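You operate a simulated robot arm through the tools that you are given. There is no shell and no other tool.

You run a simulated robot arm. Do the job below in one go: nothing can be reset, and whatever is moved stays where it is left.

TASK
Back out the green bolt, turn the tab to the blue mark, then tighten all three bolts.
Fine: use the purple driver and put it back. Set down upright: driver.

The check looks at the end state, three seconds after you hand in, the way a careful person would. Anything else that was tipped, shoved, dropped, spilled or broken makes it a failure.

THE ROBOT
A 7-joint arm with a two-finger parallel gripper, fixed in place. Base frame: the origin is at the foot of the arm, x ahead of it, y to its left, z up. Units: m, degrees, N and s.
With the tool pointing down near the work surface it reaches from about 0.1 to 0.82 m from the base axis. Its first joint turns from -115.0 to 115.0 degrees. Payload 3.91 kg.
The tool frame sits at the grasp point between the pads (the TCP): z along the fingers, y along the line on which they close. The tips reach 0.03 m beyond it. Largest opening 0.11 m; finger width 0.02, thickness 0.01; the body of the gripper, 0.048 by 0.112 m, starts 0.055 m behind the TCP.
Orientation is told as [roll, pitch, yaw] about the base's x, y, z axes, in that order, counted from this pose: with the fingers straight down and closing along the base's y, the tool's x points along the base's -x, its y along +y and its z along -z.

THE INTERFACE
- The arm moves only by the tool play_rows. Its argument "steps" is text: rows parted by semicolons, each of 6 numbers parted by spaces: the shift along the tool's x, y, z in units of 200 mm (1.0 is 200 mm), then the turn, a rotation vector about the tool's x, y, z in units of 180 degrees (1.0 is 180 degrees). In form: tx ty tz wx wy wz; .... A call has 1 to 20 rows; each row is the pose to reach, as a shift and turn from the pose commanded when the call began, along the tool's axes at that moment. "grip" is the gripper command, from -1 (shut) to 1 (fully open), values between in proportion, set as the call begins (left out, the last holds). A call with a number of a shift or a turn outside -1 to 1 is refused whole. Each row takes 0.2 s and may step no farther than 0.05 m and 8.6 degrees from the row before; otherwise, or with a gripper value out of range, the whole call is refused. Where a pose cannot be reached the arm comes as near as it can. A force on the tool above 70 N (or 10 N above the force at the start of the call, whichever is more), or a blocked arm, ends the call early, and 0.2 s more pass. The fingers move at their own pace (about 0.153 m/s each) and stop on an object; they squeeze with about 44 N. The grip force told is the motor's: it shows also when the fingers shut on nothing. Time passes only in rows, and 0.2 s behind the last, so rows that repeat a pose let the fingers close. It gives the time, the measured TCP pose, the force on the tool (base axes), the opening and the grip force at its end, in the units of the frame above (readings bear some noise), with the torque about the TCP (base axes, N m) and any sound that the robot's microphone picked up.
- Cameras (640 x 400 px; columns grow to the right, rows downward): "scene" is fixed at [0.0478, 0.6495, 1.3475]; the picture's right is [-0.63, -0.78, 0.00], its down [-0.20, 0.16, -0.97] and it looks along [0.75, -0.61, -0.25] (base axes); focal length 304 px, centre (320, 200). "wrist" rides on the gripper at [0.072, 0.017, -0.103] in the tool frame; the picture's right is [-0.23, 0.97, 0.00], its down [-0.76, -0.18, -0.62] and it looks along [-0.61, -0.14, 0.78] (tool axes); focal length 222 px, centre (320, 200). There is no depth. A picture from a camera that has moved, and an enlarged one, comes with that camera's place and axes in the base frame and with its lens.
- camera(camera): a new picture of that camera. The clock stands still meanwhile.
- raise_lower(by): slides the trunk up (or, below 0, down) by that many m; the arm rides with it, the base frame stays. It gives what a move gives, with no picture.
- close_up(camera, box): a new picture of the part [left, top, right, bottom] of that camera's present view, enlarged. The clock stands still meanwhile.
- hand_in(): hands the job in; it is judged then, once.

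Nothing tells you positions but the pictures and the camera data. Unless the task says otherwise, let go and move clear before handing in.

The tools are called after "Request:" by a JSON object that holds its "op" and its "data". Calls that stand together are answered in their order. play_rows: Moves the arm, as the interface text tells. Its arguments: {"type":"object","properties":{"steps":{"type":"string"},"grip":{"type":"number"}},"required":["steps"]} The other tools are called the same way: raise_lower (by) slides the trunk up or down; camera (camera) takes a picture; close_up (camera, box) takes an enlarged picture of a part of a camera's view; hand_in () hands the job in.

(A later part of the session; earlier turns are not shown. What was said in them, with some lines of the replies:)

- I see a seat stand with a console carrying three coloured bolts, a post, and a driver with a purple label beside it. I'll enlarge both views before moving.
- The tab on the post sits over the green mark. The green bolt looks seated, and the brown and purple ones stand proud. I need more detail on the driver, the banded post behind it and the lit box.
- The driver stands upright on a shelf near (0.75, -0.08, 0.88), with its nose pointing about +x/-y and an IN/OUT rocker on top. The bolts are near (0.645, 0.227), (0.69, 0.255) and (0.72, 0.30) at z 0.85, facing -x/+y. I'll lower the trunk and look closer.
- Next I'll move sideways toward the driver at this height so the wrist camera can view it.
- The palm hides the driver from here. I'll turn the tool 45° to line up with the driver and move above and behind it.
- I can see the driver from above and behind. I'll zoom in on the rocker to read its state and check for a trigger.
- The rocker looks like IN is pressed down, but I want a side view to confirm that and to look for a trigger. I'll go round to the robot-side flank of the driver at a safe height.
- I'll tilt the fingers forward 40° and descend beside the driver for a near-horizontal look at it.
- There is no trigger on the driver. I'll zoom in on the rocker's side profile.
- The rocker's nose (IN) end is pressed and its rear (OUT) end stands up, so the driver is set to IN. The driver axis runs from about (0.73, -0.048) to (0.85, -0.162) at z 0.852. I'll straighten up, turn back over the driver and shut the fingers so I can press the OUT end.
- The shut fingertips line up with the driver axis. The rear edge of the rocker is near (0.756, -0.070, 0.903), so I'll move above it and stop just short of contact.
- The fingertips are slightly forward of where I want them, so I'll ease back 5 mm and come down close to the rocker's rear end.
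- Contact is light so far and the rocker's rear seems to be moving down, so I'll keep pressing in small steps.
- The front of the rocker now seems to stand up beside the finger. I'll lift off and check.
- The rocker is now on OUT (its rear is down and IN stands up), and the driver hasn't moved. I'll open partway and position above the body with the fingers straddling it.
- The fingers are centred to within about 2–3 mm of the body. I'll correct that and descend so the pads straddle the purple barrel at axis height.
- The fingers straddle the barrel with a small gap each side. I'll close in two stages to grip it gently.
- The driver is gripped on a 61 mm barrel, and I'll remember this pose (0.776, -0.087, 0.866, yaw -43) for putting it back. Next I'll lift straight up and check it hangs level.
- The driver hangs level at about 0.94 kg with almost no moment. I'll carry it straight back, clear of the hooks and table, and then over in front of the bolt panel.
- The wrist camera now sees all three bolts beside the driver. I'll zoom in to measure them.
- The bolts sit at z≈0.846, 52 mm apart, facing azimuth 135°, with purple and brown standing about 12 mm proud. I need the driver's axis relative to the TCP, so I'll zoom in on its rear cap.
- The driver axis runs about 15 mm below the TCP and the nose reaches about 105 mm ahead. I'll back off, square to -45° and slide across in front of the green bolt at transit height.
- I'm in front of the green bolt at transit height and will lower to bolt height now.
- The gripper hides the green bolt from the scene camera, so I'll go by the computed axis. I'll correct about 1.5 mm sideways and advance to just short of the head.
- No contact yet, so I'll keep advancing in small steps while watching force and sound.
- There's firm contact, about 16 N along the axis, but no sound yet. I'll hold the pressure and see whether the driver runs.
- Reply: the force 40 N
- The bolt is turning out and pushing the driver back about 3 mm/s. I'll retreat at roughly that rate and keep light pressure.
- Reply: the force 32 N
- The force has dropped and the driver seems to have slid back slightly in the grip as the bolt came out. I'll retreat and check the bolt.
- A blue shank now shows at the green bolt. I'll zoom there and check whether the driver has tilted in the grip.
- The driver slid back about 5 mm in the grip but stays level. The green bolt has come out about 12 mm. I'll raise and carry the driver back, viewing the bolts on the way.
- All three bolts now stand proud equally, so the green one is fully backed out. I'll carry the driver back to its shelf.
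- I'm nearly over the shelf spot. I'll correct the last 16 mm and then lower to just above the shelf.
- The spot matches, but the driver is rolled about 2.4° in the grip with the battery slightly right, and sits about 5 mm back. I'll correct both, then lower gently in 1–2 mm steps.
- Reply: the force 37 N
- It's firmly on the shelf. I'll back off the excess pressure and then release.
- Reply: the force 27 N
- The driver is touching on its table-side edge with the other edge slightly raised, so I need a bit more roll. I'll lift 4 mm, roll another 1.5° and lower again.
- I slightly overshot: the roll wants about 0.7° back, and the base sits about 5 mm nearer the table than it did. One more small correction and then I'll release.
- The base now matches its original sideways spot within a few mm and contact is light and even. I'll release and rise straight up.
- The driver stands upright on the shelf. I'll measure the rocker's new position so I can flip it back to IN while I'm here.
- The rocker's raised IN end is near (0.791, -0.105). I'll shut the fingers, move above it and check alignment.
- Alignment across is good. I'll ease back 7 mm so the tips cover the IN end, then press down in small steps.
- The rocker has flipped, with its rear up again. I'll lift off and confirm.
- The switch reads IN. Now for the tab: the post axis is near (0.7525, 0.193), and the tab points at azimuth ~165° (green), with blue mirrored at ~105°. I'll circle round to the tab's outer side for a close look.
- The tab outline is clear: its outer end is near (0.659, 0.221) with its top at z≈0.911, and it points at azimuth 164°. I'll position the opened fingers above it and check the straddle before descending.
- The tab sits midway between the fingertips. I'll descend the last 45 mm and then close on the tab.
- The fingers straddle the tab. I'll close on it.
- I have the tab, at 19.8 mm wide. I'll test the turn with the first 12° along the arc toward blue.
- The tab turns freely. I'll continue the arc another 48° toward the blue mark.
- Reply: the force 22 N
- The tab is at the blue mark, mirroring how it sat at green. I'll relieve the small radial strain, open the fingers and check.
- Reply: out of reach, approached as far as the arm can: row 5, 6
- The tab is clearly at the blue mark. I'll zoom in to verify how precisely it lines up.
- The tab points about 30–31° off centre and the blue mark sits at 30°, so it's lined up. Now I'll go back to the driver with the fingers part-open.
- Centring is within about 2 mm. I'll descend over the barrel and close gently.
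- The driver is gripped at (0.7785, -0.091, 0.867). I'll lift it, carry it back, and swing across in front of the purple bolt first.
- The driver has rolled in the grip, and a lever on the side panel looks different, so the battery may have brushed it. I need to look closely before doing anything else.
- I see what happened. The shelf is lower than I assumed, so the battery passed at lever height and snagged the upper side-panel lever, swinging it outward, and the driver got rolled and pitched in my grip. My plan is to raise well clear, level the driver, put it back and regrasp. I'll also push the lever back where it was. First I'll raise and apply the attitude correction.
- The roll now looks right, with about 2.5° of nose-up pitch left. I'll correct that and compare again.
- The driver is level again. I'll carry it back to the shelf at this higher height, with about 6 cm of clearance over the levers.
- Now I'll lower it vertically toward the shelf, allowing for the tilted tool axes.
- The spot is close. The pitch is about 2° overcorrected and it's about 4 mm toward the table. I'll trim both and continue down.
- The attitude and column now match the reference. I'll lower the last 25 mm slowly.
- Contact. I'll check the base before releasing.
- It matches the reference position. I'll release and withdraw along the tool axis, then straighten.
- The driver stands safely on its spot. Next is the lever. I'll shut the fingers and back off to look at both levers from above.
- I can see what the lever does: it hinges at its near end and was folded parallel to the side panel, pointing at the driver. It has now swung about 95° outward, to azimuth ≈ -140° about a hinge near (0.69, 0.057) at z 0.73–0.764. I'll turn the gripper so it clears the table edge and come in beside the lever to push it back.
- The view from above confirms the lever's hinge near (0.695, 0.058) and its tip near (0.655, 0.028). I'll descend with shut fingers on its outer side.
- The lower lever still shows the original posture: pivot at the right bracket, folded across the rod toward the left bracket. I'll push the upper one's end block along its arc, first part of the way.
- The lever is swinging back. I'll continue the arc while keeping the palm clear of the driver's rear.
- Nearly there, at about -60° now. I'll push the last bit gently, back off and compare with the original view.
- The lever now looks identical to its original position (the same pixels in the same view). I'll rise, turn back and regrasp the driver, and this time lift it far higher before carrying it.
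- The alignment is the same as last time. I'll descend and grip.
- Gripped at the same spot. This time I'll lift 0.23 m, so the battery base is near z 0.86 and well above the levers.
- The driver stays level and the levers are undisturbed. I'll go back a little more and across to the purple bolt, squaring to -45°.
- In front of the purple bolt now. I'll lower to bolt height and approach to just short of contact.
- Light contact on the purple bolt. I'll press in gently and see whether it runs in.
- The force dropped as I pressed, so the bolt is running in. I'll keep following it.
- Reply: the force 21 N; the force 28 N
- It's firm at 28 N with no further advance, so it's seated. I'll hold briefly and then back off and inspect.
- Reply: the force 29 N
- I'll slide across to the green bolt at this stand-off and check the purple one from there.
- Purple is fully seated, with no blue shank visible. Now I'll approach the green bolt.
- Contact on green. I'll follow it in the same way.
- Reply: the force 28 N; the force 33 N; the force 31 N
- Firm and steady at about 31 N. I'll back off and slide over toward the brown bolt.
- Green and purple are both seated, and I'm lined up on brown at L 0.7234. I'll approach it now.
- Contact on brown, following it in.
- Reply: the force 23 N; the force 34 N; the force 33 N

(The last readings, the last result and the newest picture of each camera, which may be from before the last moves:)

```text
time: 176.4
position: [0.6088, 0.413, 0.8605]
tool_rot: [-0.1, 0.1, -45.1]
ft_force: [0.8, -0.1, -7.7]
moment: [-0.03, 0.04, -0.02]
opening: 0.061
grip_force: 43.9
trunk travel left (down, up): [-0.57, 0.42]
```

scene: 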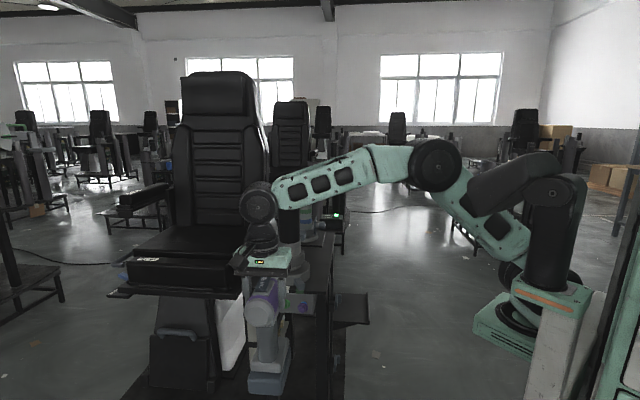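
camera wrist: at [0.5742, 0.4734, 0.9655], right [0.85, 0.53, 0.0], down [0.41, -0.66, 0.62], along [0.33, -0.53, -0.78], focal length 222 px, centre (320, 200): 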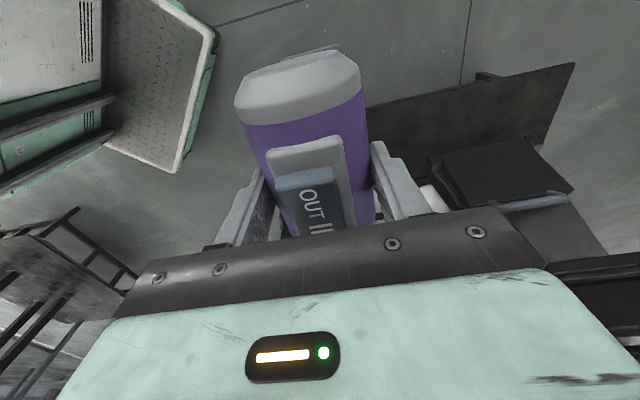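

Brown reached a firm stop too. I'll raise to the high transit height and move aside to verify all three.

Request:
{"op": "play_rows", "data": {"steps": "0 0 -0.12 0 0 0; 0 0 -0.3 0 0 0; 0 0 -0.48 0 0 0; 0 0 -0.66 0 0 0; 0 0 -0.84 0 0 0; 0 0 -1.0 0 0 0"}}

Request:
{"op": "play_rows", "data": {"steps": "0 0 -0.1 0 0 0; 0 0 -0.18 0 0 0; 0 -0.15 -0.18 0 0 0; 0 -0.32 -0.18 0 0 0; 0 -0.49 -0.18 0 0 0; 0 -0.66 -0.18 0 0 0; 0 -0.83 -0.18 0 0 0; 0 -1.0 -0.18 0 0 0; 0 -1.0 -0.18 0 0 0"}}

Request:
{"op": "close_up", "data": {"camera": "scene", "box": [240, 260, 340, 330]}}

Request:
{"op": "close_up", "data": {"camera": "scene", "box": [280, 190, 420, 370]}}

Request:
{"op": "camera", "data": {"camera": "wrist"}}

```text
time: 177.8
position: [0.6103, 0.4115, 1.0615]
tool_rot: [-0.1, 0.0, -45.0]
ft_force: [-0.6, 1.0, -10.0]
moment: [0.04, 0.02, 0.01]
opening: 0.0608
grip_force: 44.2
trunk travel left (down, up): [-0.57, 0.42]
```

```text
time: 179.8
position: [0.5634, 0.3796, 1.1699]
tool_rot: [2.5, 0.5, -45.0]
ft_force: [-8.3, -8.8, -12.1]
moment: [-0.05, 0.03, 0.02]
opening: 0.0609
grip_force: 44.2
out of reach, approached as far as the arm can: row 2, 3, 4, 5, 6, 7, 8, 9
trunk travel left (down, up): [-0.57, 0.42]
```

```text
5.71 times, centred on (290, 295) of scene
camera zoom: at [0.0478, 0.6495, 1.3475], right [-0.63, -0.78, 0.0], down [-0.2, 0.16, -0.97], along [0.75, -0.61, -0.25], focal length 1737 px, centre (491, -343)
```

zoom: 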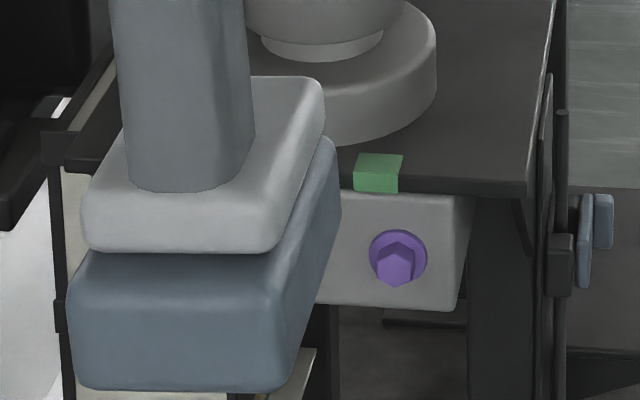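

```text
2.22 times, centred on (350, 280) of scene
camera zoom: at [0.0478, 0.6495, 1.3475], right [-0.63, -0.78, 0.0], down [-0.2, 0.16, -0.97], along [0.75, -0.61, -0.25], focal length 676 px, centre (253, 22)
```

zoom: 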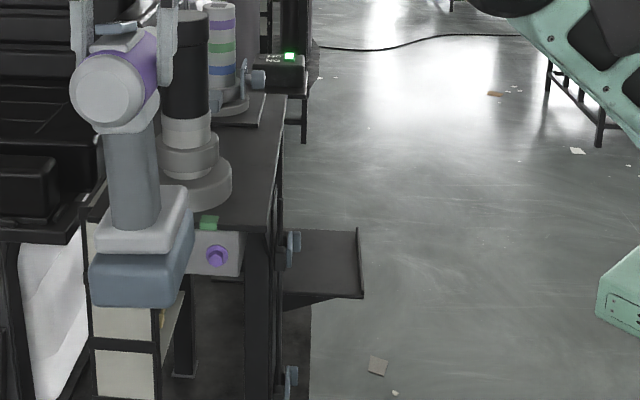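

```text
taken
camera wrist: at [0.5214, 0.4394, 1.275], right [0.85, 0.53, 0.04], down [0.4, -0.69, 0.61], along [0.35, -0.5, -0.79], focal length 222 px, centre (320, 200)
```

wrist: 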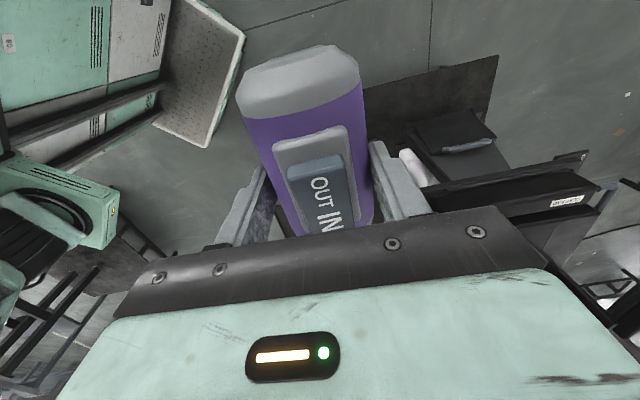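

The arm met a reach limit while raising out there and ended up off the commanded path. Nothing was touched. I'll hold and see where it settles.

Request:
{"op": "play_rows", "data": {"steps": "0 0 0 0 0 0; 0 0 0 0 0 0"}}

Request:
{"op": "camera", "data": {"camera": "scene"}}

```text
time: 180.4
position: [0.5668, 0.3803, 1.1523]
tool_rot: [-0.1, 0.0, -45.1]
ft_force: [-0.9, -0.3, -9.3]
moment: [0.07, -0.09, 0.0]
opening: 0.0609
grip_force: 43.7
trunk travel left (down, up): [-0.57, 0.42]
```

```text
taken
```

scene: 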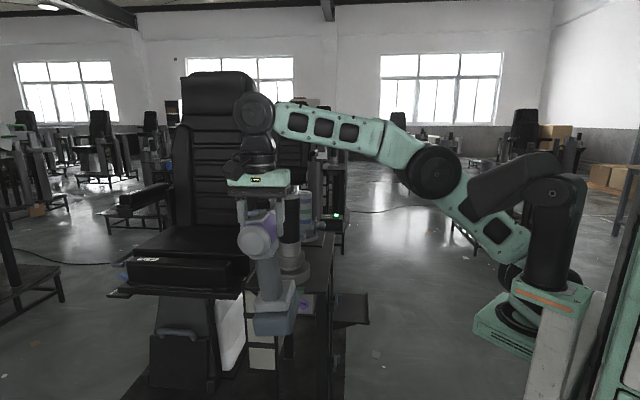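

It has settled level at (0.567, 0.380, 1.152). I'll test a small lateral move first.

Request:
{"op": "play_rows", "data": {"steps": "0 -0.05 0 0 0 0; 0 -0.12 0 0 0 0; 0 -0.2 0 0 0 0; 0 -0.2 0 0 0 0"}}

```text
time: 181.4
position: [0.5401, 0.3541, 1.1505]
tool_rot: [-0.2, 0.1, -44.9]
ft_force: [-0.4, 0.1, -7.9]
moment: [0.11, -0.06, -0.03]
opening: 0.0606
grip_force: 43.6
trunk travel left (down, up): [-0.57, 0.42]
```

That works. I'll continue across and then check the bolts and the driver's attitude.

Request:
{"op": "play_rows", "data": {"steps": "0 -0.1 0 0 0 0; 0 -0.24 0 0 0 0; 0 -0.38 0 0 0 0; 0 -0.52 0.05 0 0 0; 0 -0.65 0.1 0 0 0; 0 -0.72 0.15 0 0 0; 0 -0.72 0.15 0 0 0"}}

Request:
{"op": "close_up", "data": {"camera": "scene", "box": [240, 265, 340, 335]}}

Request:
{"op": "close_up", "data": {"camera": "scene", "box": [290, 190, 430, 370]}}

Request:
{"op": "camera", "data": {"camera": "wrist"}}

```text
time: 183.0
position: [0.4355, 0.2501, 1.1208]
tool_rot: [-0.1, 0.1, -45.0]
ft_force: [-0.7, -0.1, -8.8]
moment: [0.09, -0.09, 0.0]
opening: 0.0606
grip_force: 44.1
trunk travel left (down, up): [-0.57, 0.42]
```

```text
5.71 times, centred on (290, 300) of scene
camera zoom: at [0.0478, 0.6495, 1.3475], right [-0.63, -0.78, 0.0], down [-0.2, 0.16, -0.97], along [0.75, -0.61, -0.25], focal length 1737 px, centre (491, -371)
```

zoom: 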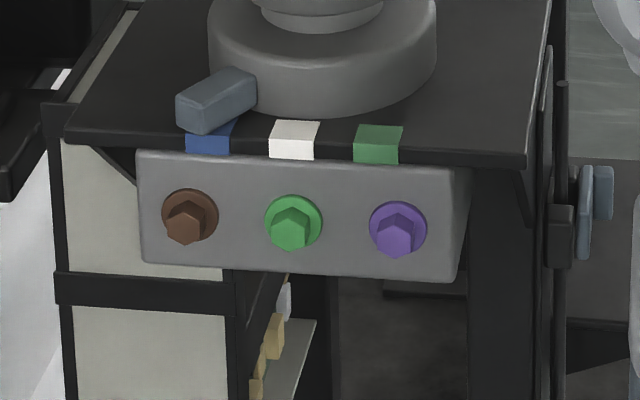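

```text
2.22 times, centred on (360, 280) of scene
camera zoom: at [0.0478, 0.6495, 1.3475], right [-0.63, -0.78, 0.0], down [-0.2, 0.16, -0.97], along [0.75, -0.61, -0.25], focal length 676 px, centre (231, 22)
```

zoom: 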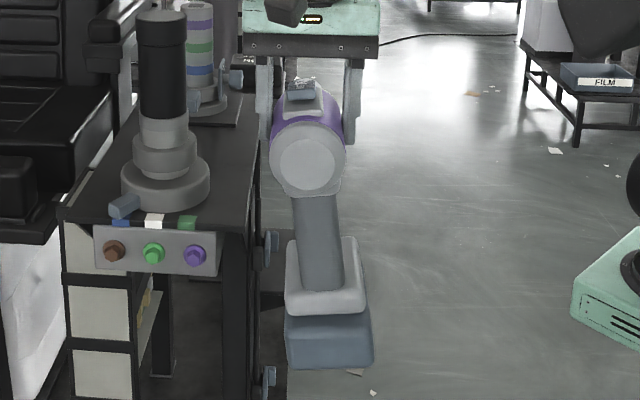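

```text
taken
camera wrist: at [0.3973, 0.3139, 1.2243], right [0.85, 0.53, 0.0], down [0.41, -0.66, 0.62], along [0.33, -0.53, -0.78], focal length 222 px, centre (320, 200)
```

wrist: 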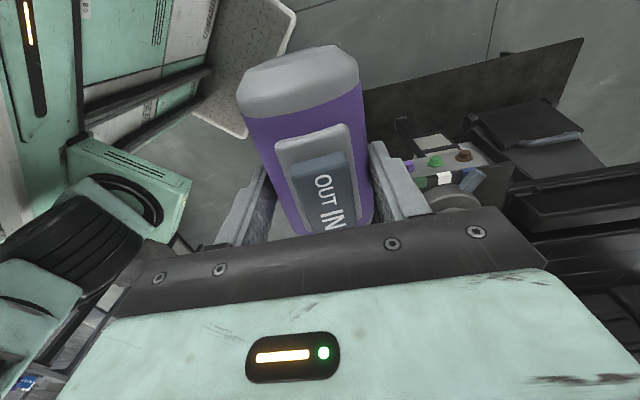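

All three bolts are seated with no blue visible, and the tab is on blue. The driver has rolled about 7° in the grip, so I'll correct that before carrying it back to the shelf.

Request:
{"op": "play_rows", "data": {"steps": "0 0 0 -0.0195 0 0; 0 0 0 -0.039 0 0; 0 0 0 -0.039 0 0"}}

Request:
{"op": "close_up", "data": {"camera": "scene", "box": [290, 190, 430, 370]}}

```text
time: 183.8
position: [0.4375, 0.2504, 1.1208]
tool_rot: [7.0, 0.2, -45.0]
ft_force: [-0.1, -0.3, -8.9]
moment: [-0.03, 0.05, -0.02]
opening: 0.0606
grip_force: 43.5
trunk travel left (down, up): [-0.57, 0.42]
```

```text
2.22 times, centred on (360, 280) of scene
camera zoom: at [0.0478, 0.6495, 1.3475], right [-0.63, -0.78, 0.0], down [-0.2, 0.16, -0.97], along [0.75, -0.61, -0.25], focal length 676 px, centre (231, 22)
```

zoom: 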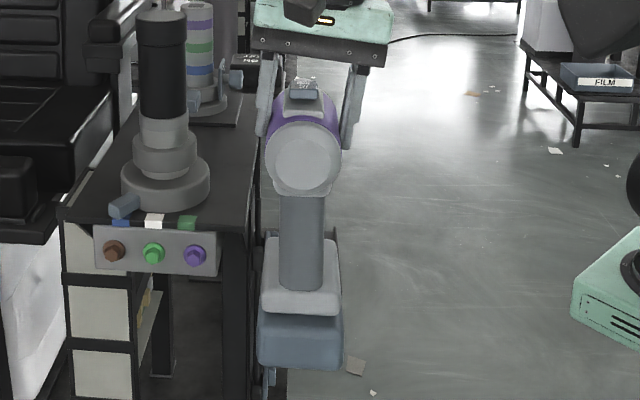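

The driver is upright again. I'll carry it back to the shelf high above the levers, in three stages.

Request:
{"op": "play_rows", "data": {"steps": "-0.1 0 0.005 0 0 0; -0.25 0 0.01 0 0 0; -0.41 0 0.015 0 0 0; -0.57 0 0.02 0 0 0; -0.73 0 0.025 0 0 0; -0.9 0 0.03 0 0 0"}}

Request:
{"op": "play_rows", "data": {"steps": "-0.15 0 0.005 0 0 0; -0.3 0 0.01 0 0 0; -0.45 0 0.015 0 0.0003 -0.003; -0.6 0 0.02 0 0.0007 -0.006; -0.75 0 0.025 0 0.001 -0.009; -0.9 0 0.03 0 0.00135 -0.011; -0.9 0 0.03 0 0.00135 -0.011"}}

```text
time: 185.2
position: [0.5658, 0.1262, 1.1146]
tool_rot: [6.9, 0.1, -45.0]
ft_force: [-0.1, -0.1, -8.3]
moment: [-0.01, 0.03, 0.0]
opening: 0.0607
grip_force: 44.1
trunk travel left (down, up): [-0.57, 0.42]
```

```text
time: 186.8
position: [0.6948, -0.0023, 1.1075]
tool_rot: [7.0, 0.2, -42.9]
ft_force: [0.2, -0.1, -9.3]
moment: [0.06, 0.0, 0.01]
opening: 0.0606
grip_force: 44.1
trunk travel left (down, up): [-0.57, 0.42]
```

Request:
{"op": "play_rows", "data": {"steps": "-0.13 -0.01 0.006 0 0 0; -0.26 -0.02 0.012 0 0 0; -0.39 -0.03 0.02 0 0 0; -0.52 -0.04 0.026 0 0 0; -0.638 -0.047 0.032 0 0 0; -0.638 -0.047 0.032 0 0 0"}}

Request:
{"op": "close_up", "data": {"camera": "scene", "box": [295, 170, 415, 310]}}

```text
time: 188.2
position: [0.7808, -0.0956, 1.1019]
tool_rot: [6.8, 0.1, -42.9]
ft_force: [-0.4, -0.8, -8.0]
moment: [-0.02, -0.02, 0.03]
opening: 0.0606
grip_force: 44.5
trunk travel left (down, up): [-0.57, 0.42]
```

```text
2.86 times, centred on (355, 240) of scene
camera zoom: at [0.0478, 0.6495, 1.3475], right [-0.63, -0.78, 0.0], down [-0.2, 0.16, -0.97], along [0.75, -0.61, -0.25], focal length 868 px, centre (220, 86)
```

zoom: 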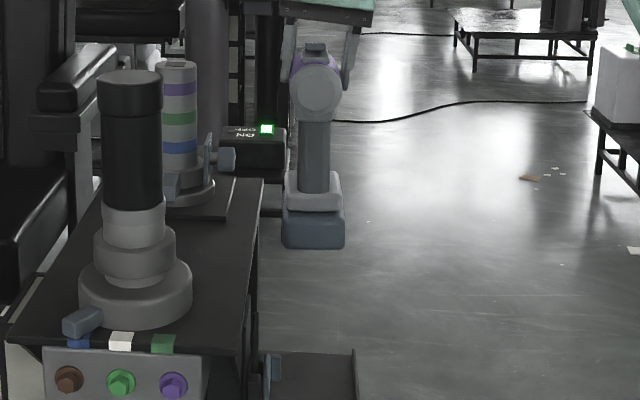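

The column matches the earlier lift-off view. I'll descend vertically most of the way now.

Request:
{"op": "play_rows", "data": {"steps": "0 -0.015 0.12 0 0 0; 0 -0.031 0.25 0 0 0; 0 -0.047 0.38 0 0 0; 0 -0.063 0.51 0 0 0; 0 -0.079 0.64 0 0 0; 0 -0.094 0.77 0 0 0; 0 -0.111 0.9 0 0 0; 0 -0.122 0.9925 0 0 0; 0 -0.122 0.9925 0 0 0"}}

Request:
{"op": "close_up", "data": {"camera": "scene", "box": [315, 220, 395, 320]}}

```text
time: 190.2
position: [0.7807, -0.095, 0.9003]
tool_rot: [6.8, 0.1, -43.0]
ft_force: [0.6, 0.0, -8.9]
moment: [0.01, 0.0, -0.03]
opening: 0.0604
grip_force: 43.6
trunk travel left (down, up): [-0.57, 0.42]
```

```text
4.00 times, centred on (355, 270) of scene
camera zoom: at [0.0478, 0.6495, 1.3475], right [-0.63, -0.78, 0.0], down [-0.2, 0.16, -0.97], along [0.75, -0.61, -0.25], focal length 1216 px, centre (180, -80)
```

zoom: 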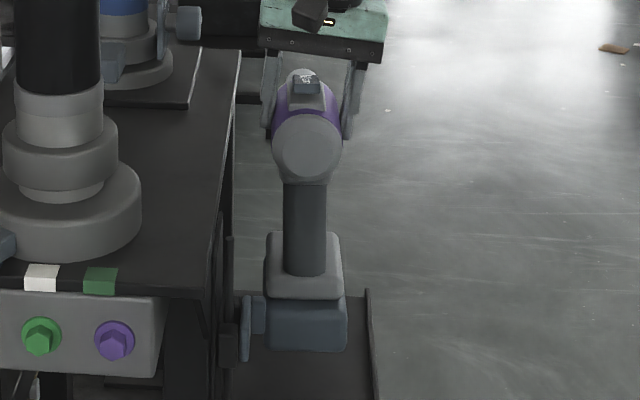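

Sideways and roll match. The driver slid back about 10 mm in the grip while pressing, so I'll shift forward 10 mm, trim the pitch 1°, and compare.

Request:
{"op": "play_rows", "data": {"steps": "-0.025 0 0 0 -0.003 0; -0.05 0 0 0 -0.006 0; -0.05 0 0 0 -0.006 0"}}

Request:
{"op": "play_rows", "data": {"steps": "0 -0.006 0.05 0 0 0; 0 -0.0125 0.1 0 0 0; 0 -0.0125 0.1 0 0 0"}}

Request:
{"op": "close_up", "data": {"camera": "scene", "box": [315, 220, 395, 320]}}

```text
time: 191.0
position: [0.7879, -0.1017, 0.9015]
tool_rot: [6.9, -1.0, -43.1]
ft_force: [-0.1, 0.3, -9.1]
moment: [0.01, 0.04, -0.01]
opening: 0.0608
grip_force: 44.1
trunk travel left (down, up): [-0.57, 0.42]
```

```text
time: 191.8
position: [0.7868, -0.1002, 0.8797]
tool_rot: [7.0, -1.0, -43.1]
ft_force: [-0.2, -0.4, -9.5]
moment: [0.04, 0.0, 0.02]
opening: 0.0606
grip_force: 43.7
trunk travel left (down, up): [-0.57, 0.42]
```

```text
4.00 times, centred on (355, 270) of scene
camera zoom: at [0.0478, 0.6495, 1.3475], right [-0.63, -0.78, 0.0], down [-0.2, 0.16, -0.97], along [0.75, -0.61, -0.25], focal length 1216 px, centre (180, -80)
```

zoom: 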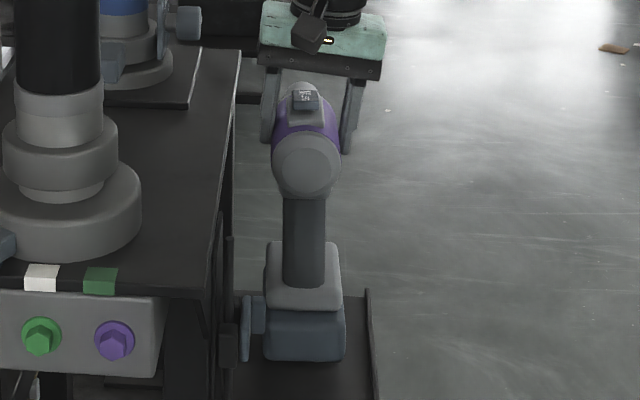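

This matches the reference very closely. I'll lower the last bit in small steps.

Request:
{"op": "play_rows", "data": {"steps": "0 -0.003 0.02 0 0 0; 0 -0.005 0.04 0 0 0; 0 -0.005 0.04 0 0 0"}}

Request:
{"op": "play_rows", "data": {"steps": "0 -0.0006 0.005 0 0 0; 0 -0.0012 0.01 0 0 0; 0 -0.0012 0.01 0 0 0"}}

Request:
{"op": "play_rows", "data": {"steps": "0 -0.0006 0.005 0 0 0; 0 -0.0006 0.005 0 0 0"}}

```text
time: 192.6
position: [0.788, -0.1021, 0.8745]
tool_rot: [7.1, -1.1, -43.1]
ft_force: [-3.3, -3.5, 13.1]
moment: [0.82, 0.97, 0.23]
opening: 0.0606
grip_force: 44.2
trunk travel left (down, up): [-0.57, 0.42]
```

```text
time: 193.4
position: [0.7875, -0.103, 0.8728]
tool_rot: [7.3, -1.3, -43.2]
ft_force: [3.2, -12.0, 36.9]
moment: [0.31, -0.05, -0.04]
opening: 0.0606
grip_force: 44.1
trunk travel left (down, up): [-0.57, 0.42]
```

```text
time: 194.0
position: [0.788, -0.1029, 0.8723]
tool_rot: [7.2, -1.4, -43.1]
ft_force: [3.6, -13.8, 36.1]
moment: [-0.16, -0.52, -0.12]
opening: 0.0609
grip_force: 43.9
trunk travel left (down, up): [-0.57, 0.42]
```

It touched a little higher than expected and I pressed more than I meant to. I'll relieve that now.

Request:
{"op": "play_rows", "data": {"steps": "0 0.001 -0.008 0 0 0; 0 0.002 -0.016 0 0 0; 0 0.002 -0.016 0 0 0"}}

Request:
{"op": "close_up", "data": {"camera": "scene", "box": [315, 220, 395, 320]}}

Request:
{"op": "close_up", "data": {"camera": "scene", "box": [330, 280, 380, 320]}}

```text
time: 194.8
position: [0.7867, -0.0992, 0.8709]
tool_rot: [6.9, -0.9, -43.1]
ft_force: [6.4, -2.7, 9.4]
moment: [0.68, -1.21, -0.36]
opening: 0.0604
grip_force: 43.9
trunk travel left (down, up): [-0.57, 0.42]
```

```text
4.00 times, centred on (355, 270) of scene
camera zoom: at [0.0478, 0.6495, 1.3475], right [-0.63, -0.78, 0.0], down [-0.2, 0.16, -0.97], along [0.75, -0.61, -0.25], focal length 1216 px, centre (180, -80)
```

zoom: 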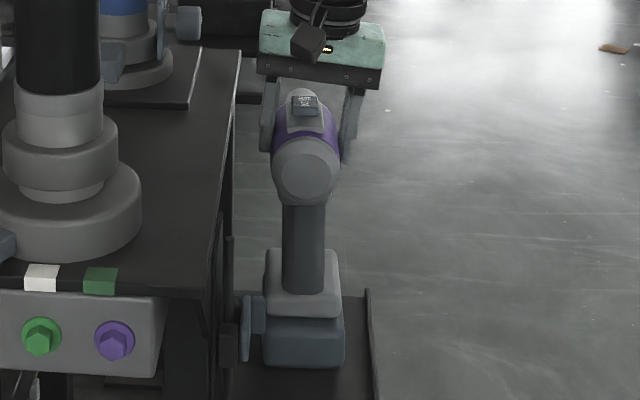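

```text
10.00 times, centred on (355, 300) of scene
camera zoom: at [0.0478, 0.6495, 1.3475], right [-0.63, -0.78, 0.0], down [-0.2, 0.16, -0.97], along [0.75, -0.61, -0.25], focal length 3040 px, centre (-30, -800)
```

zoom: 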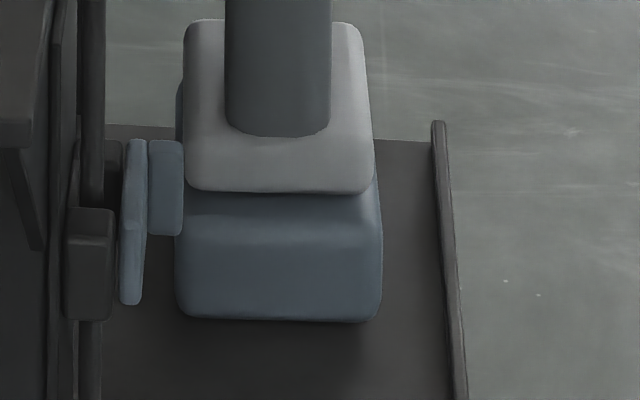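

The driver is on the shelf but about 15 mm too far forward, resting on one edge. I'll lift 5 mm, move it back 15 mm, add a bit of roll, and set it down again.

Request:
{"op": "play_rows", "data": {"steps": "0 0.0015 -0.0125 0 0 0; 0 0.003 -0.03 0 0 0; 0.04 0.003 -0.03 -0.002 0 0; 0.08 0.003 -0.03 -0.004 0 0; 0.08 0.003 -0.03 -0.004 0 0"}}

Request:
{"op": "close_up", "data": {"camera": "scene", "box": [315, 220, 395, 320]}}

```text
time: 196.0
position: [0.7752, -0.0915, 0.8774]
tool_rot: [7.6, -1.0, -43.1]
ft_force: [1.0, 0.5, -8.9]
moment: [0.01, 0.04, 0.01]
opening: 0.0606
grip_force: 43.8
trunk travel left (down, up): [-0.57, 0.42]
```

```text
4.00 times, centred on (355, 270) of scene
camera zoom: at [0.0478, 0.6495, 1.3475], right [-0.63, -0.78, 0.0], down [-0.2, 0.16, -0.97], along [0.75, -0.61, -0.25], focal length 1216 px, centre (180, -80)
```

zoom: 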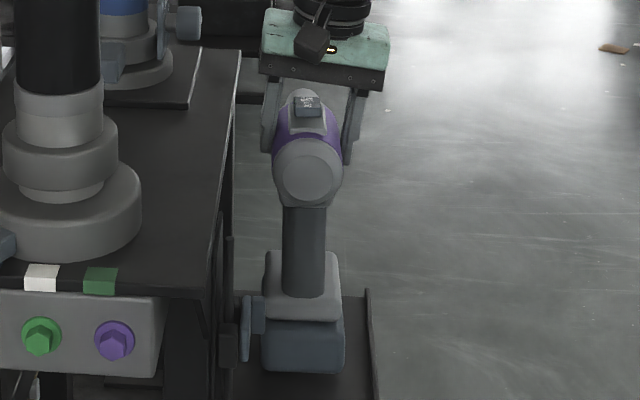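

This is right over the original spot. I'll lower it millimetre by millimetre.

Request:
{"op": "play_rows", "data": {"steps": "0 -0.0006 0.005 0 0 0; 0 -0.0012 0.01 0 0 0; 0 -0.0012 0.01 0 0 0"}}

Request:
{"op": "play_rows", "data": {"steps": "0 -0.0006 0.005 0 0 0; 0 -0.0006 0.005 0 0 0"}}

```text
time: 196.8
position: [0.7759, -0.0906, 0.8753]
tool_rot: [7.6, -1.0, -43.0]
ft_force: [0.4, -0.1, -8.5]
moment: [0.02, 0.06, 0.01]
opening: 0.0606
grip_force: 44.1
trunk travel left (down, up): [-0.57, 0.42]
```

```text
time: 197.4
position: [0.7759, -0.0903, 0.8744]
tool_rot: [7.5, -1.0, -43.2]
ft_force: [-0.9, -0.5, -8.8]
moment: [-0.01, 0.03, -0.02]
opening: 0.0607
grip_force: 44.3
trunk travel left (down, up): [-0.57, 0.42]
```

Request:
{"op": "play_rows", "data": {"steps": "0 -0.0006 0.005 0 0 0; 0 -0.0006 0.005 0 0 0"}}

```text
time: 198.0
position: [0.7753, -0.0905, 0.8743]
tool_rot: [7.6, -1.0, -43.0]
ft_force: [0.4, 0.4, -8.7]
moment: [0.01, -0.01, -0.01]
opening: 0.0607
grip_force: 44.1
trunk travel left (down, up): [-0.57, 0.42]
```

Request:
{"op": "play_rows", "data": {"steps": "0 -0.0006 0.005 0 0 0; 0 -0.0006 0.005 0 0 0"}}

```text
time: 198.6
position: [0.7755, -0.0907, 0.8724]
tool_rot: [7.5, -1.0, -43.1]
ft_force: [-0.3, 0.2, -9.0]
moment: [0.01, 0.05, -0.01]
opening: 0.0606
grip_force: 43.9
trunk travel left (down, up): [-0.57, 0.42]
```

Request:
{"op": "play_rows", "data": {"steps": "0 -0.0006 0.005 0 0 0; 0 -0.0006 0.005 0 0 0"}}

```text
time: 199.2
position: [0.7777, -0.0903, 0.873]
tool_rot: [7.6, -1.0, -43.1]
ft_force: [0.3, 0.3, -8.6]
moment: [-0.05, 0.03, 0.01]
opening: 0.0606
grip_force: 43.9
trunk travel left (down, up): [-0.57, 0.42]
```

Request:
{"op": "play_rows", "data": {"steps": "0 -0.0006 0.005 0 0 0; 0 -0.0006 0.005 0 0 0"}}

Request:
{"op": "close_up", "data": {"camera": "scene", "box": [330, 280, 380, 320]}}

```text
time: 199.8
position: [0.776, -0.0906, 0.871]
tool_rot: [7.7, -0.9, -43.1]
ft_force: [-1.2, 0.2, -8.4]
moment: [0.04, 0.0, -0.01]
opening: 0.0604
grip_force: 43.9
trunk travel left (down, up): [-0.57, 0.42]
```

```text
10.00 times, centred on (355, 300) of scene
camera zoom: at [0.0478, 0.6495, 1.3475], right [-0.63, -0.78, 0.0], down [-0.2, 0.16, -0.97], along [0.75, -0.61, -0.25], focal length 3040 px, centre (-30, -800)
```

zoom: 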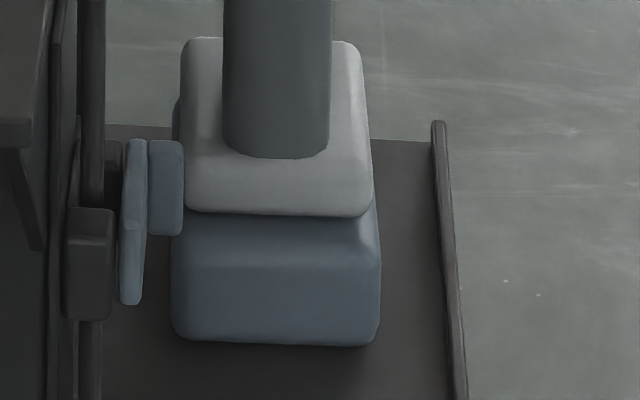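

Request:
{"op": "play_rows", "data": {"steps": "0 -0.0006 0.005 0 0 0; 0 -0.0006 0.005 0 0 0"}}

Request:
{"op": "play_rows", "data": {"steps": "0 -0.0006 0.005 0 0 0; 0 -0.0006 0.005 0 0 0"}}

```text
time: 200.4
position: [0.7764, -0.0894, 0.8718]
tool_rot: [7.7, -1.0, -43.1]
ft_force: [-2.3, -1.4, 3.6]
moment: [0.59, 0.8, 0.22]
opening: 0.0607
grip_force: 44.0
trunk travel left (down, up): [-0.57, 0.42]
```

```text
time: 201.0
position: [0.7766, -0.089, 0.871]
tool_rot: [7.8, -1.2, -43.1]
ft_force: [-1.7, -4.3, 15.7]
moment: [0.87, 0.86, 0.22]
opening: 0.0604
grip_force: 43.9
trunk travel left (down, up): [-0.57, 0.42]
```

It's touching at its rear edge, so the 1° pitch trim wasn't needed. I'll lift slightly, undo it and set down again.

Request:
{"op": "play_rows", "data": {"steps": "0 0.0012 -0.01 0 0 0; 0 0.0018 -0.015 0 0.003 0; 0 0.0018 -0.015 0 0.006 0; 0 0.0018 -0.015 0 0.006 0"}}

Request:
{"op": "play_rows", "data": {"steps": "0 -0.0006 0.005 0 0 0; 0 -0.0006 0.005 0 0 0"}}

```text
time: 202.0
position: [0.7759, -0.0898, 0.872]
tool_rot: [7.6, 0.1, -42.9]
ft_force: [1.3, -1.9, -2.4]
moment: [-0.5, -0.78, -0.11]
opening: 0.0609
grip_force: 43.7
trunk travel left (down, up): [-0.57, 0.42]
```

```text
time: 202.6
position: [0.7758, -0.0914, 0.8717]
tool_rot: [7.6, 0.1, -42.9]
ft_force: [-0.6, -1.1, -0.9]
moment: [-0.14, -0.29, -0.02]
opening: 0.0606
grip_force: 44.1
trunk travel left (down, up): [-0.57, 0.42]
```

Support is now nearly even and the residual moments are small. Releasing.

Request:
{"op": "play_rows", "data": {"steps": "0 0 0 0 0 0; 0 0 0 0 0 0; 0 0 0 0 0 0", "grip": 0.5}}

Request:
{"op": "close_up", "data": {"camera": "scene", "box": [315, 220, 395, 320]}}

```text
time: 203.4
position: [0.7763, -0.0907, 0.8717]
tool_rot: [7.7, 0.2, -43.0]
ft_force: [0.6, 0.2, -0.1]
moment: [0.05, 0.01, 0.01]
opening: 0.0824
grip_force: 0.0
trunk travel left (down, up): [-0.57, 0.42]
```

```text
4.00 times, centred on (355, 270) of scene
camera zoom: at [0.0478, 0.6495, 1.3475], right [-0.63, -0.78, 0.0], down [-0.2, 0.16, -0.97], along [0.75, -0.61, -0.25], focal length 1216 px, centre (180, -80)
```

zoom: 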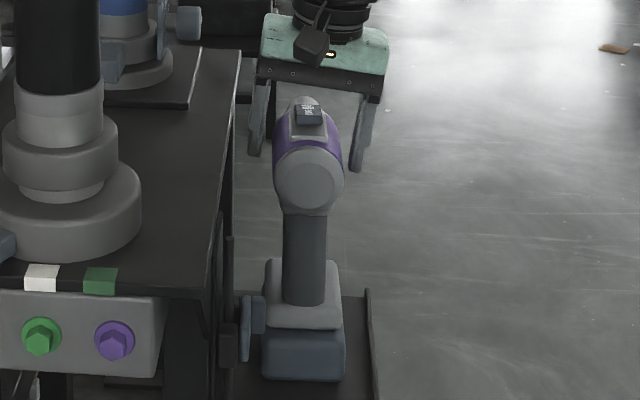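

The driver is standing upright within about 8 mm of its original spot. I'll withdraw along the finger axis, straighten up and move clear.

Request:
{"op": "play_rows", "data": {"steps": "0 0 -0.08 0 0 0; 0 0 -0.2 0 0 0; 0 0 -0.35 0 0 0; 0 0 -0.5 0 0 0; 0 0 -0.65 0 0 0; 0 0 -0.75 0.02 0 0; 0 0 -0.8 0.0425 0 0; 0 0 -0.8 0.0425 0 0"}}

Request:
{"op": "play_rows", "data": {"steps": "0.1 0 -0.1 0 0 0; 0.26 0 -0.2 0 0 0; 0.42 0 -0.2 0 0 0; 0.58 0 -0.2 0 0 0; 0.74 0 -0.2 0 0 0; 0.9 0 -0.2 0 0 0; 1.0 0 -0.2 0 0 0"}}

Request:
{"op": "play_rows", "data": {"steps": "0.15 0 0 0 0 0; 0.3 0 0 0 0 0; 0.45 0 0 0 0 0; 0.6 0 0 0 0 0; 0.75 0 0 0 0 0; 0.75 0 0 0 0 0"}}

Request:
{"op": "camera", "data": {"camera": "scene"}}

Request:
{"op": "close_up", "data": {"camera": "scene", "box": [230, 180, 390, 340]}}

Request:
{"op": "camera", "data": {"camera": "wrist"}}

```text
time: 205.2
position: [0.7612, -0.1078, 1.0299]
tool_rot: [0.0, 0.1, -43.0]
ft_force: [0.1, 0.8, 0.2]
moment: [-0.02, 0.01, -0.02]
opening: 0.0824
grip_force: 0.0
trunk travel left (down, up): [-0.57, 0.42]
```

```text
time: 206.8
position: [0.6132, 0.0315, 1.07]
tool_rot: [0.0, 0.0, -43.0]
ft_force: [-0.6, 0.2, 0.1]
moment: [0.02, -0.01, 0.01]
opening: 0.0824
grip_force: 0.0
trunk travel left (down, up): [-0.57, 0.42]
```

```text
time: 208.2
position: [0.5053, 0.132, 1.0698]
tool_rot: [0.0, 0.1, -43.0]
ft_force: [0.1, -0.6, 0.3]
moment: [-0.03, -0.02, -0.01]
opening: 0.0821
grip_force: 0.1
trunk travel left (down, up): [-0.57, 0.42]
```

```text
taken
```

scene: 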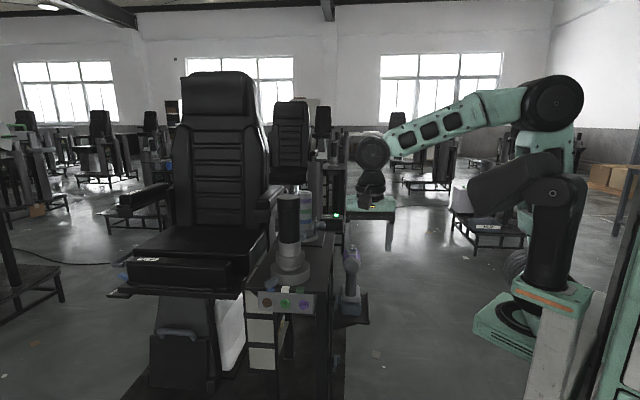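

```text
2.50 times, centred on (310, 260) of scene
camera zoom: at [0.0478, 0.6495, 1.3475], right [-0.63, -0.78, 0.0], down [-0.2, 0.16, -0.97], along [0.75, -0.61, -0.25], focal length 760 px, centre (345, 50)
```

zoom: 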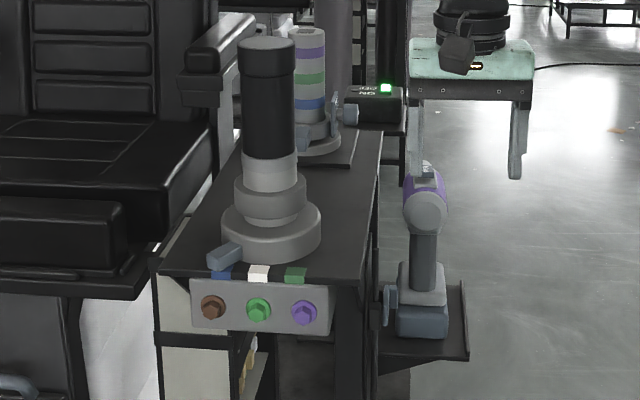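

```text
taken
camera wrist: at [0.4635, 0.1938, 1.1733], right [0.83, 0.56, 0.0], down [0.44, -0.65, 0.62], along [0.35, -0.52, -0.78], focal length 222 px, centre (320, 200)
```

wrist: 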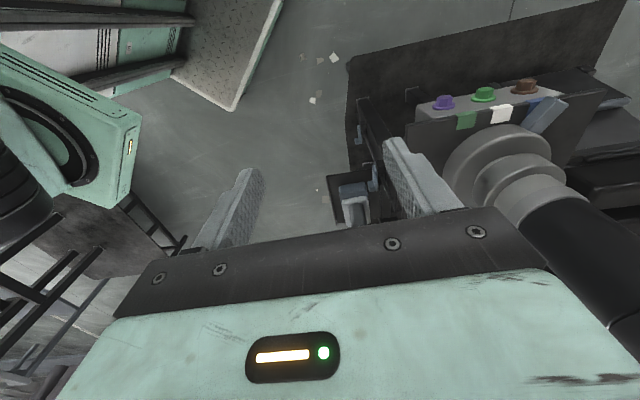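

Everything looks in place. I'll take final close-ups of the bolts, tab, levers and driver before handing in.

Request:
{"op": "close_up", "data": {"camera": "wrist", "box": [410, 60, 590, 160]}}

Request:
{"op": "close_up", "data": {"camera": "scene", "box": [250, 270, 330, 330]}}

Request:
{"op": "close_up", "data": {"camera": "scene", "box": [315, 240, 385, 360]}}

Request:
{"op": "close_up", "data": {"camera": "wrist", "box": [310, 80, 420, 230]}}

```text
3.56 times, centred on (500, 110) of wrist
camera zoom: at [0.4635, 0.1938, 1.1733], right [0.83, 0.56, 0.0], down [0.44, -0.65, 0.62], along [0.35, -0.52, -0.78], focal length 790 px, centre (-320, 520)
```

zoom: 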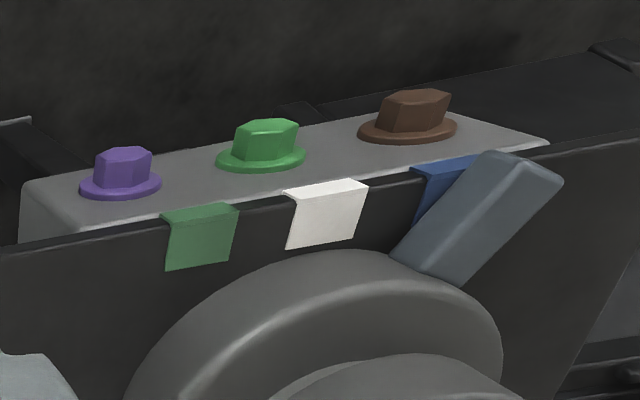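

```text
6.67 times, centred on (290, 300) of scene
camera zoom: at [0.0478, 0.6495, 1.3475], right [-0.63, -0.78, 0.0], down [-0.2, 0.16, -0.97], along [0.75, -0.61, -0.25], focal length 2026 px, centre (520, -467)
```

zoom: 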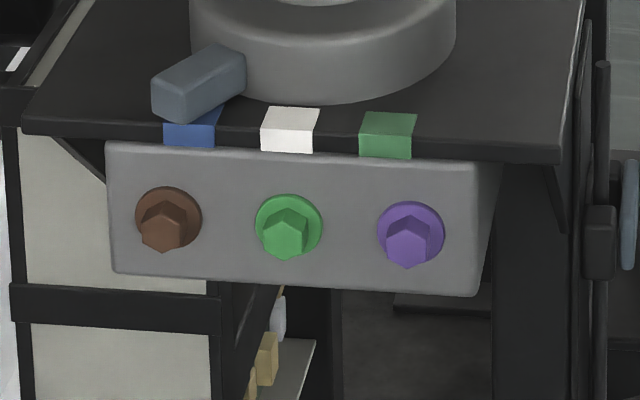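

```text
3.33 times, centred on (350, 300) of scene
camera zoom: at [0.0478, 0.6495, 1.3475], right [-0.63, -0.78, 0.0], down [-0.2, 0.16, -0.97], along [0.75, -0.61, -0.25], focal length 1013 px, centre (220, -133)
```

zoom: 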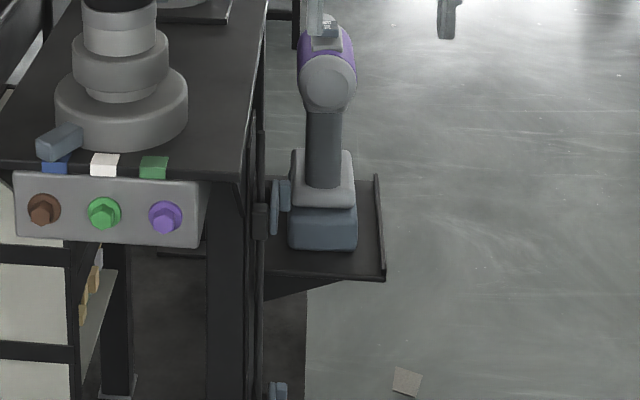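

```text
2.67 times, centred on (365, 155) of wrist
camera zoom: at [0.4635, 0.1938, 1.1733], right [0.83, 0.56, 0.0], down [0.44, -0.65, 0.62], along [0.35, -0.52, -0.78], focal length 592 px, centre (200, 320)
```

zoom: 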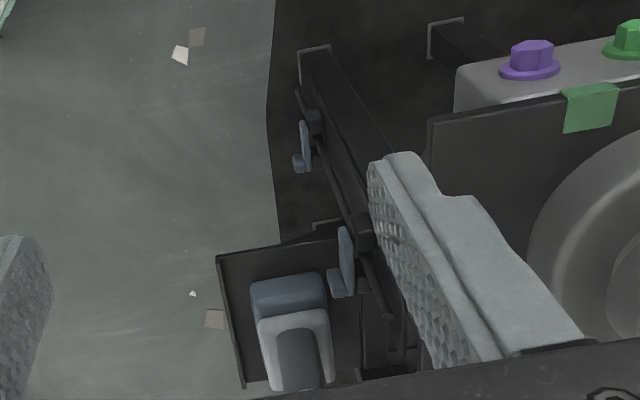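

All three bolts sit flush, the tab points at the blue mark, and the driver stands upright on its shelf. Both side levers are in their original posture and the arm is clear, so I'm handing in.

Request:
{"op": "hand_in", "data": {}}

```text
The job is handed in.
```

The job is done and handed in, with one slip along the way. While I carried the driver, its battery caught the upper lever on the side panel and swung it about 95° outward.

- **Lever:** I pushed it back with the fingertips. It now looks the same as before in the scene view.
- **Bolts:** I backed the green bolt out, then tightened all three after turning the tab. All three heads sit flush with no shank showing.
- **Tab:** It points at the blue mark, about 1–2° off by my estimate.
- **Purple driver:** It is back upright on its shelf, about 8 mm from where it started and turned by roughly 2–3°. Its switch is on IN, as I found it.

The arm is clear of the work, and nothing else looked disturbed in the final pictures.
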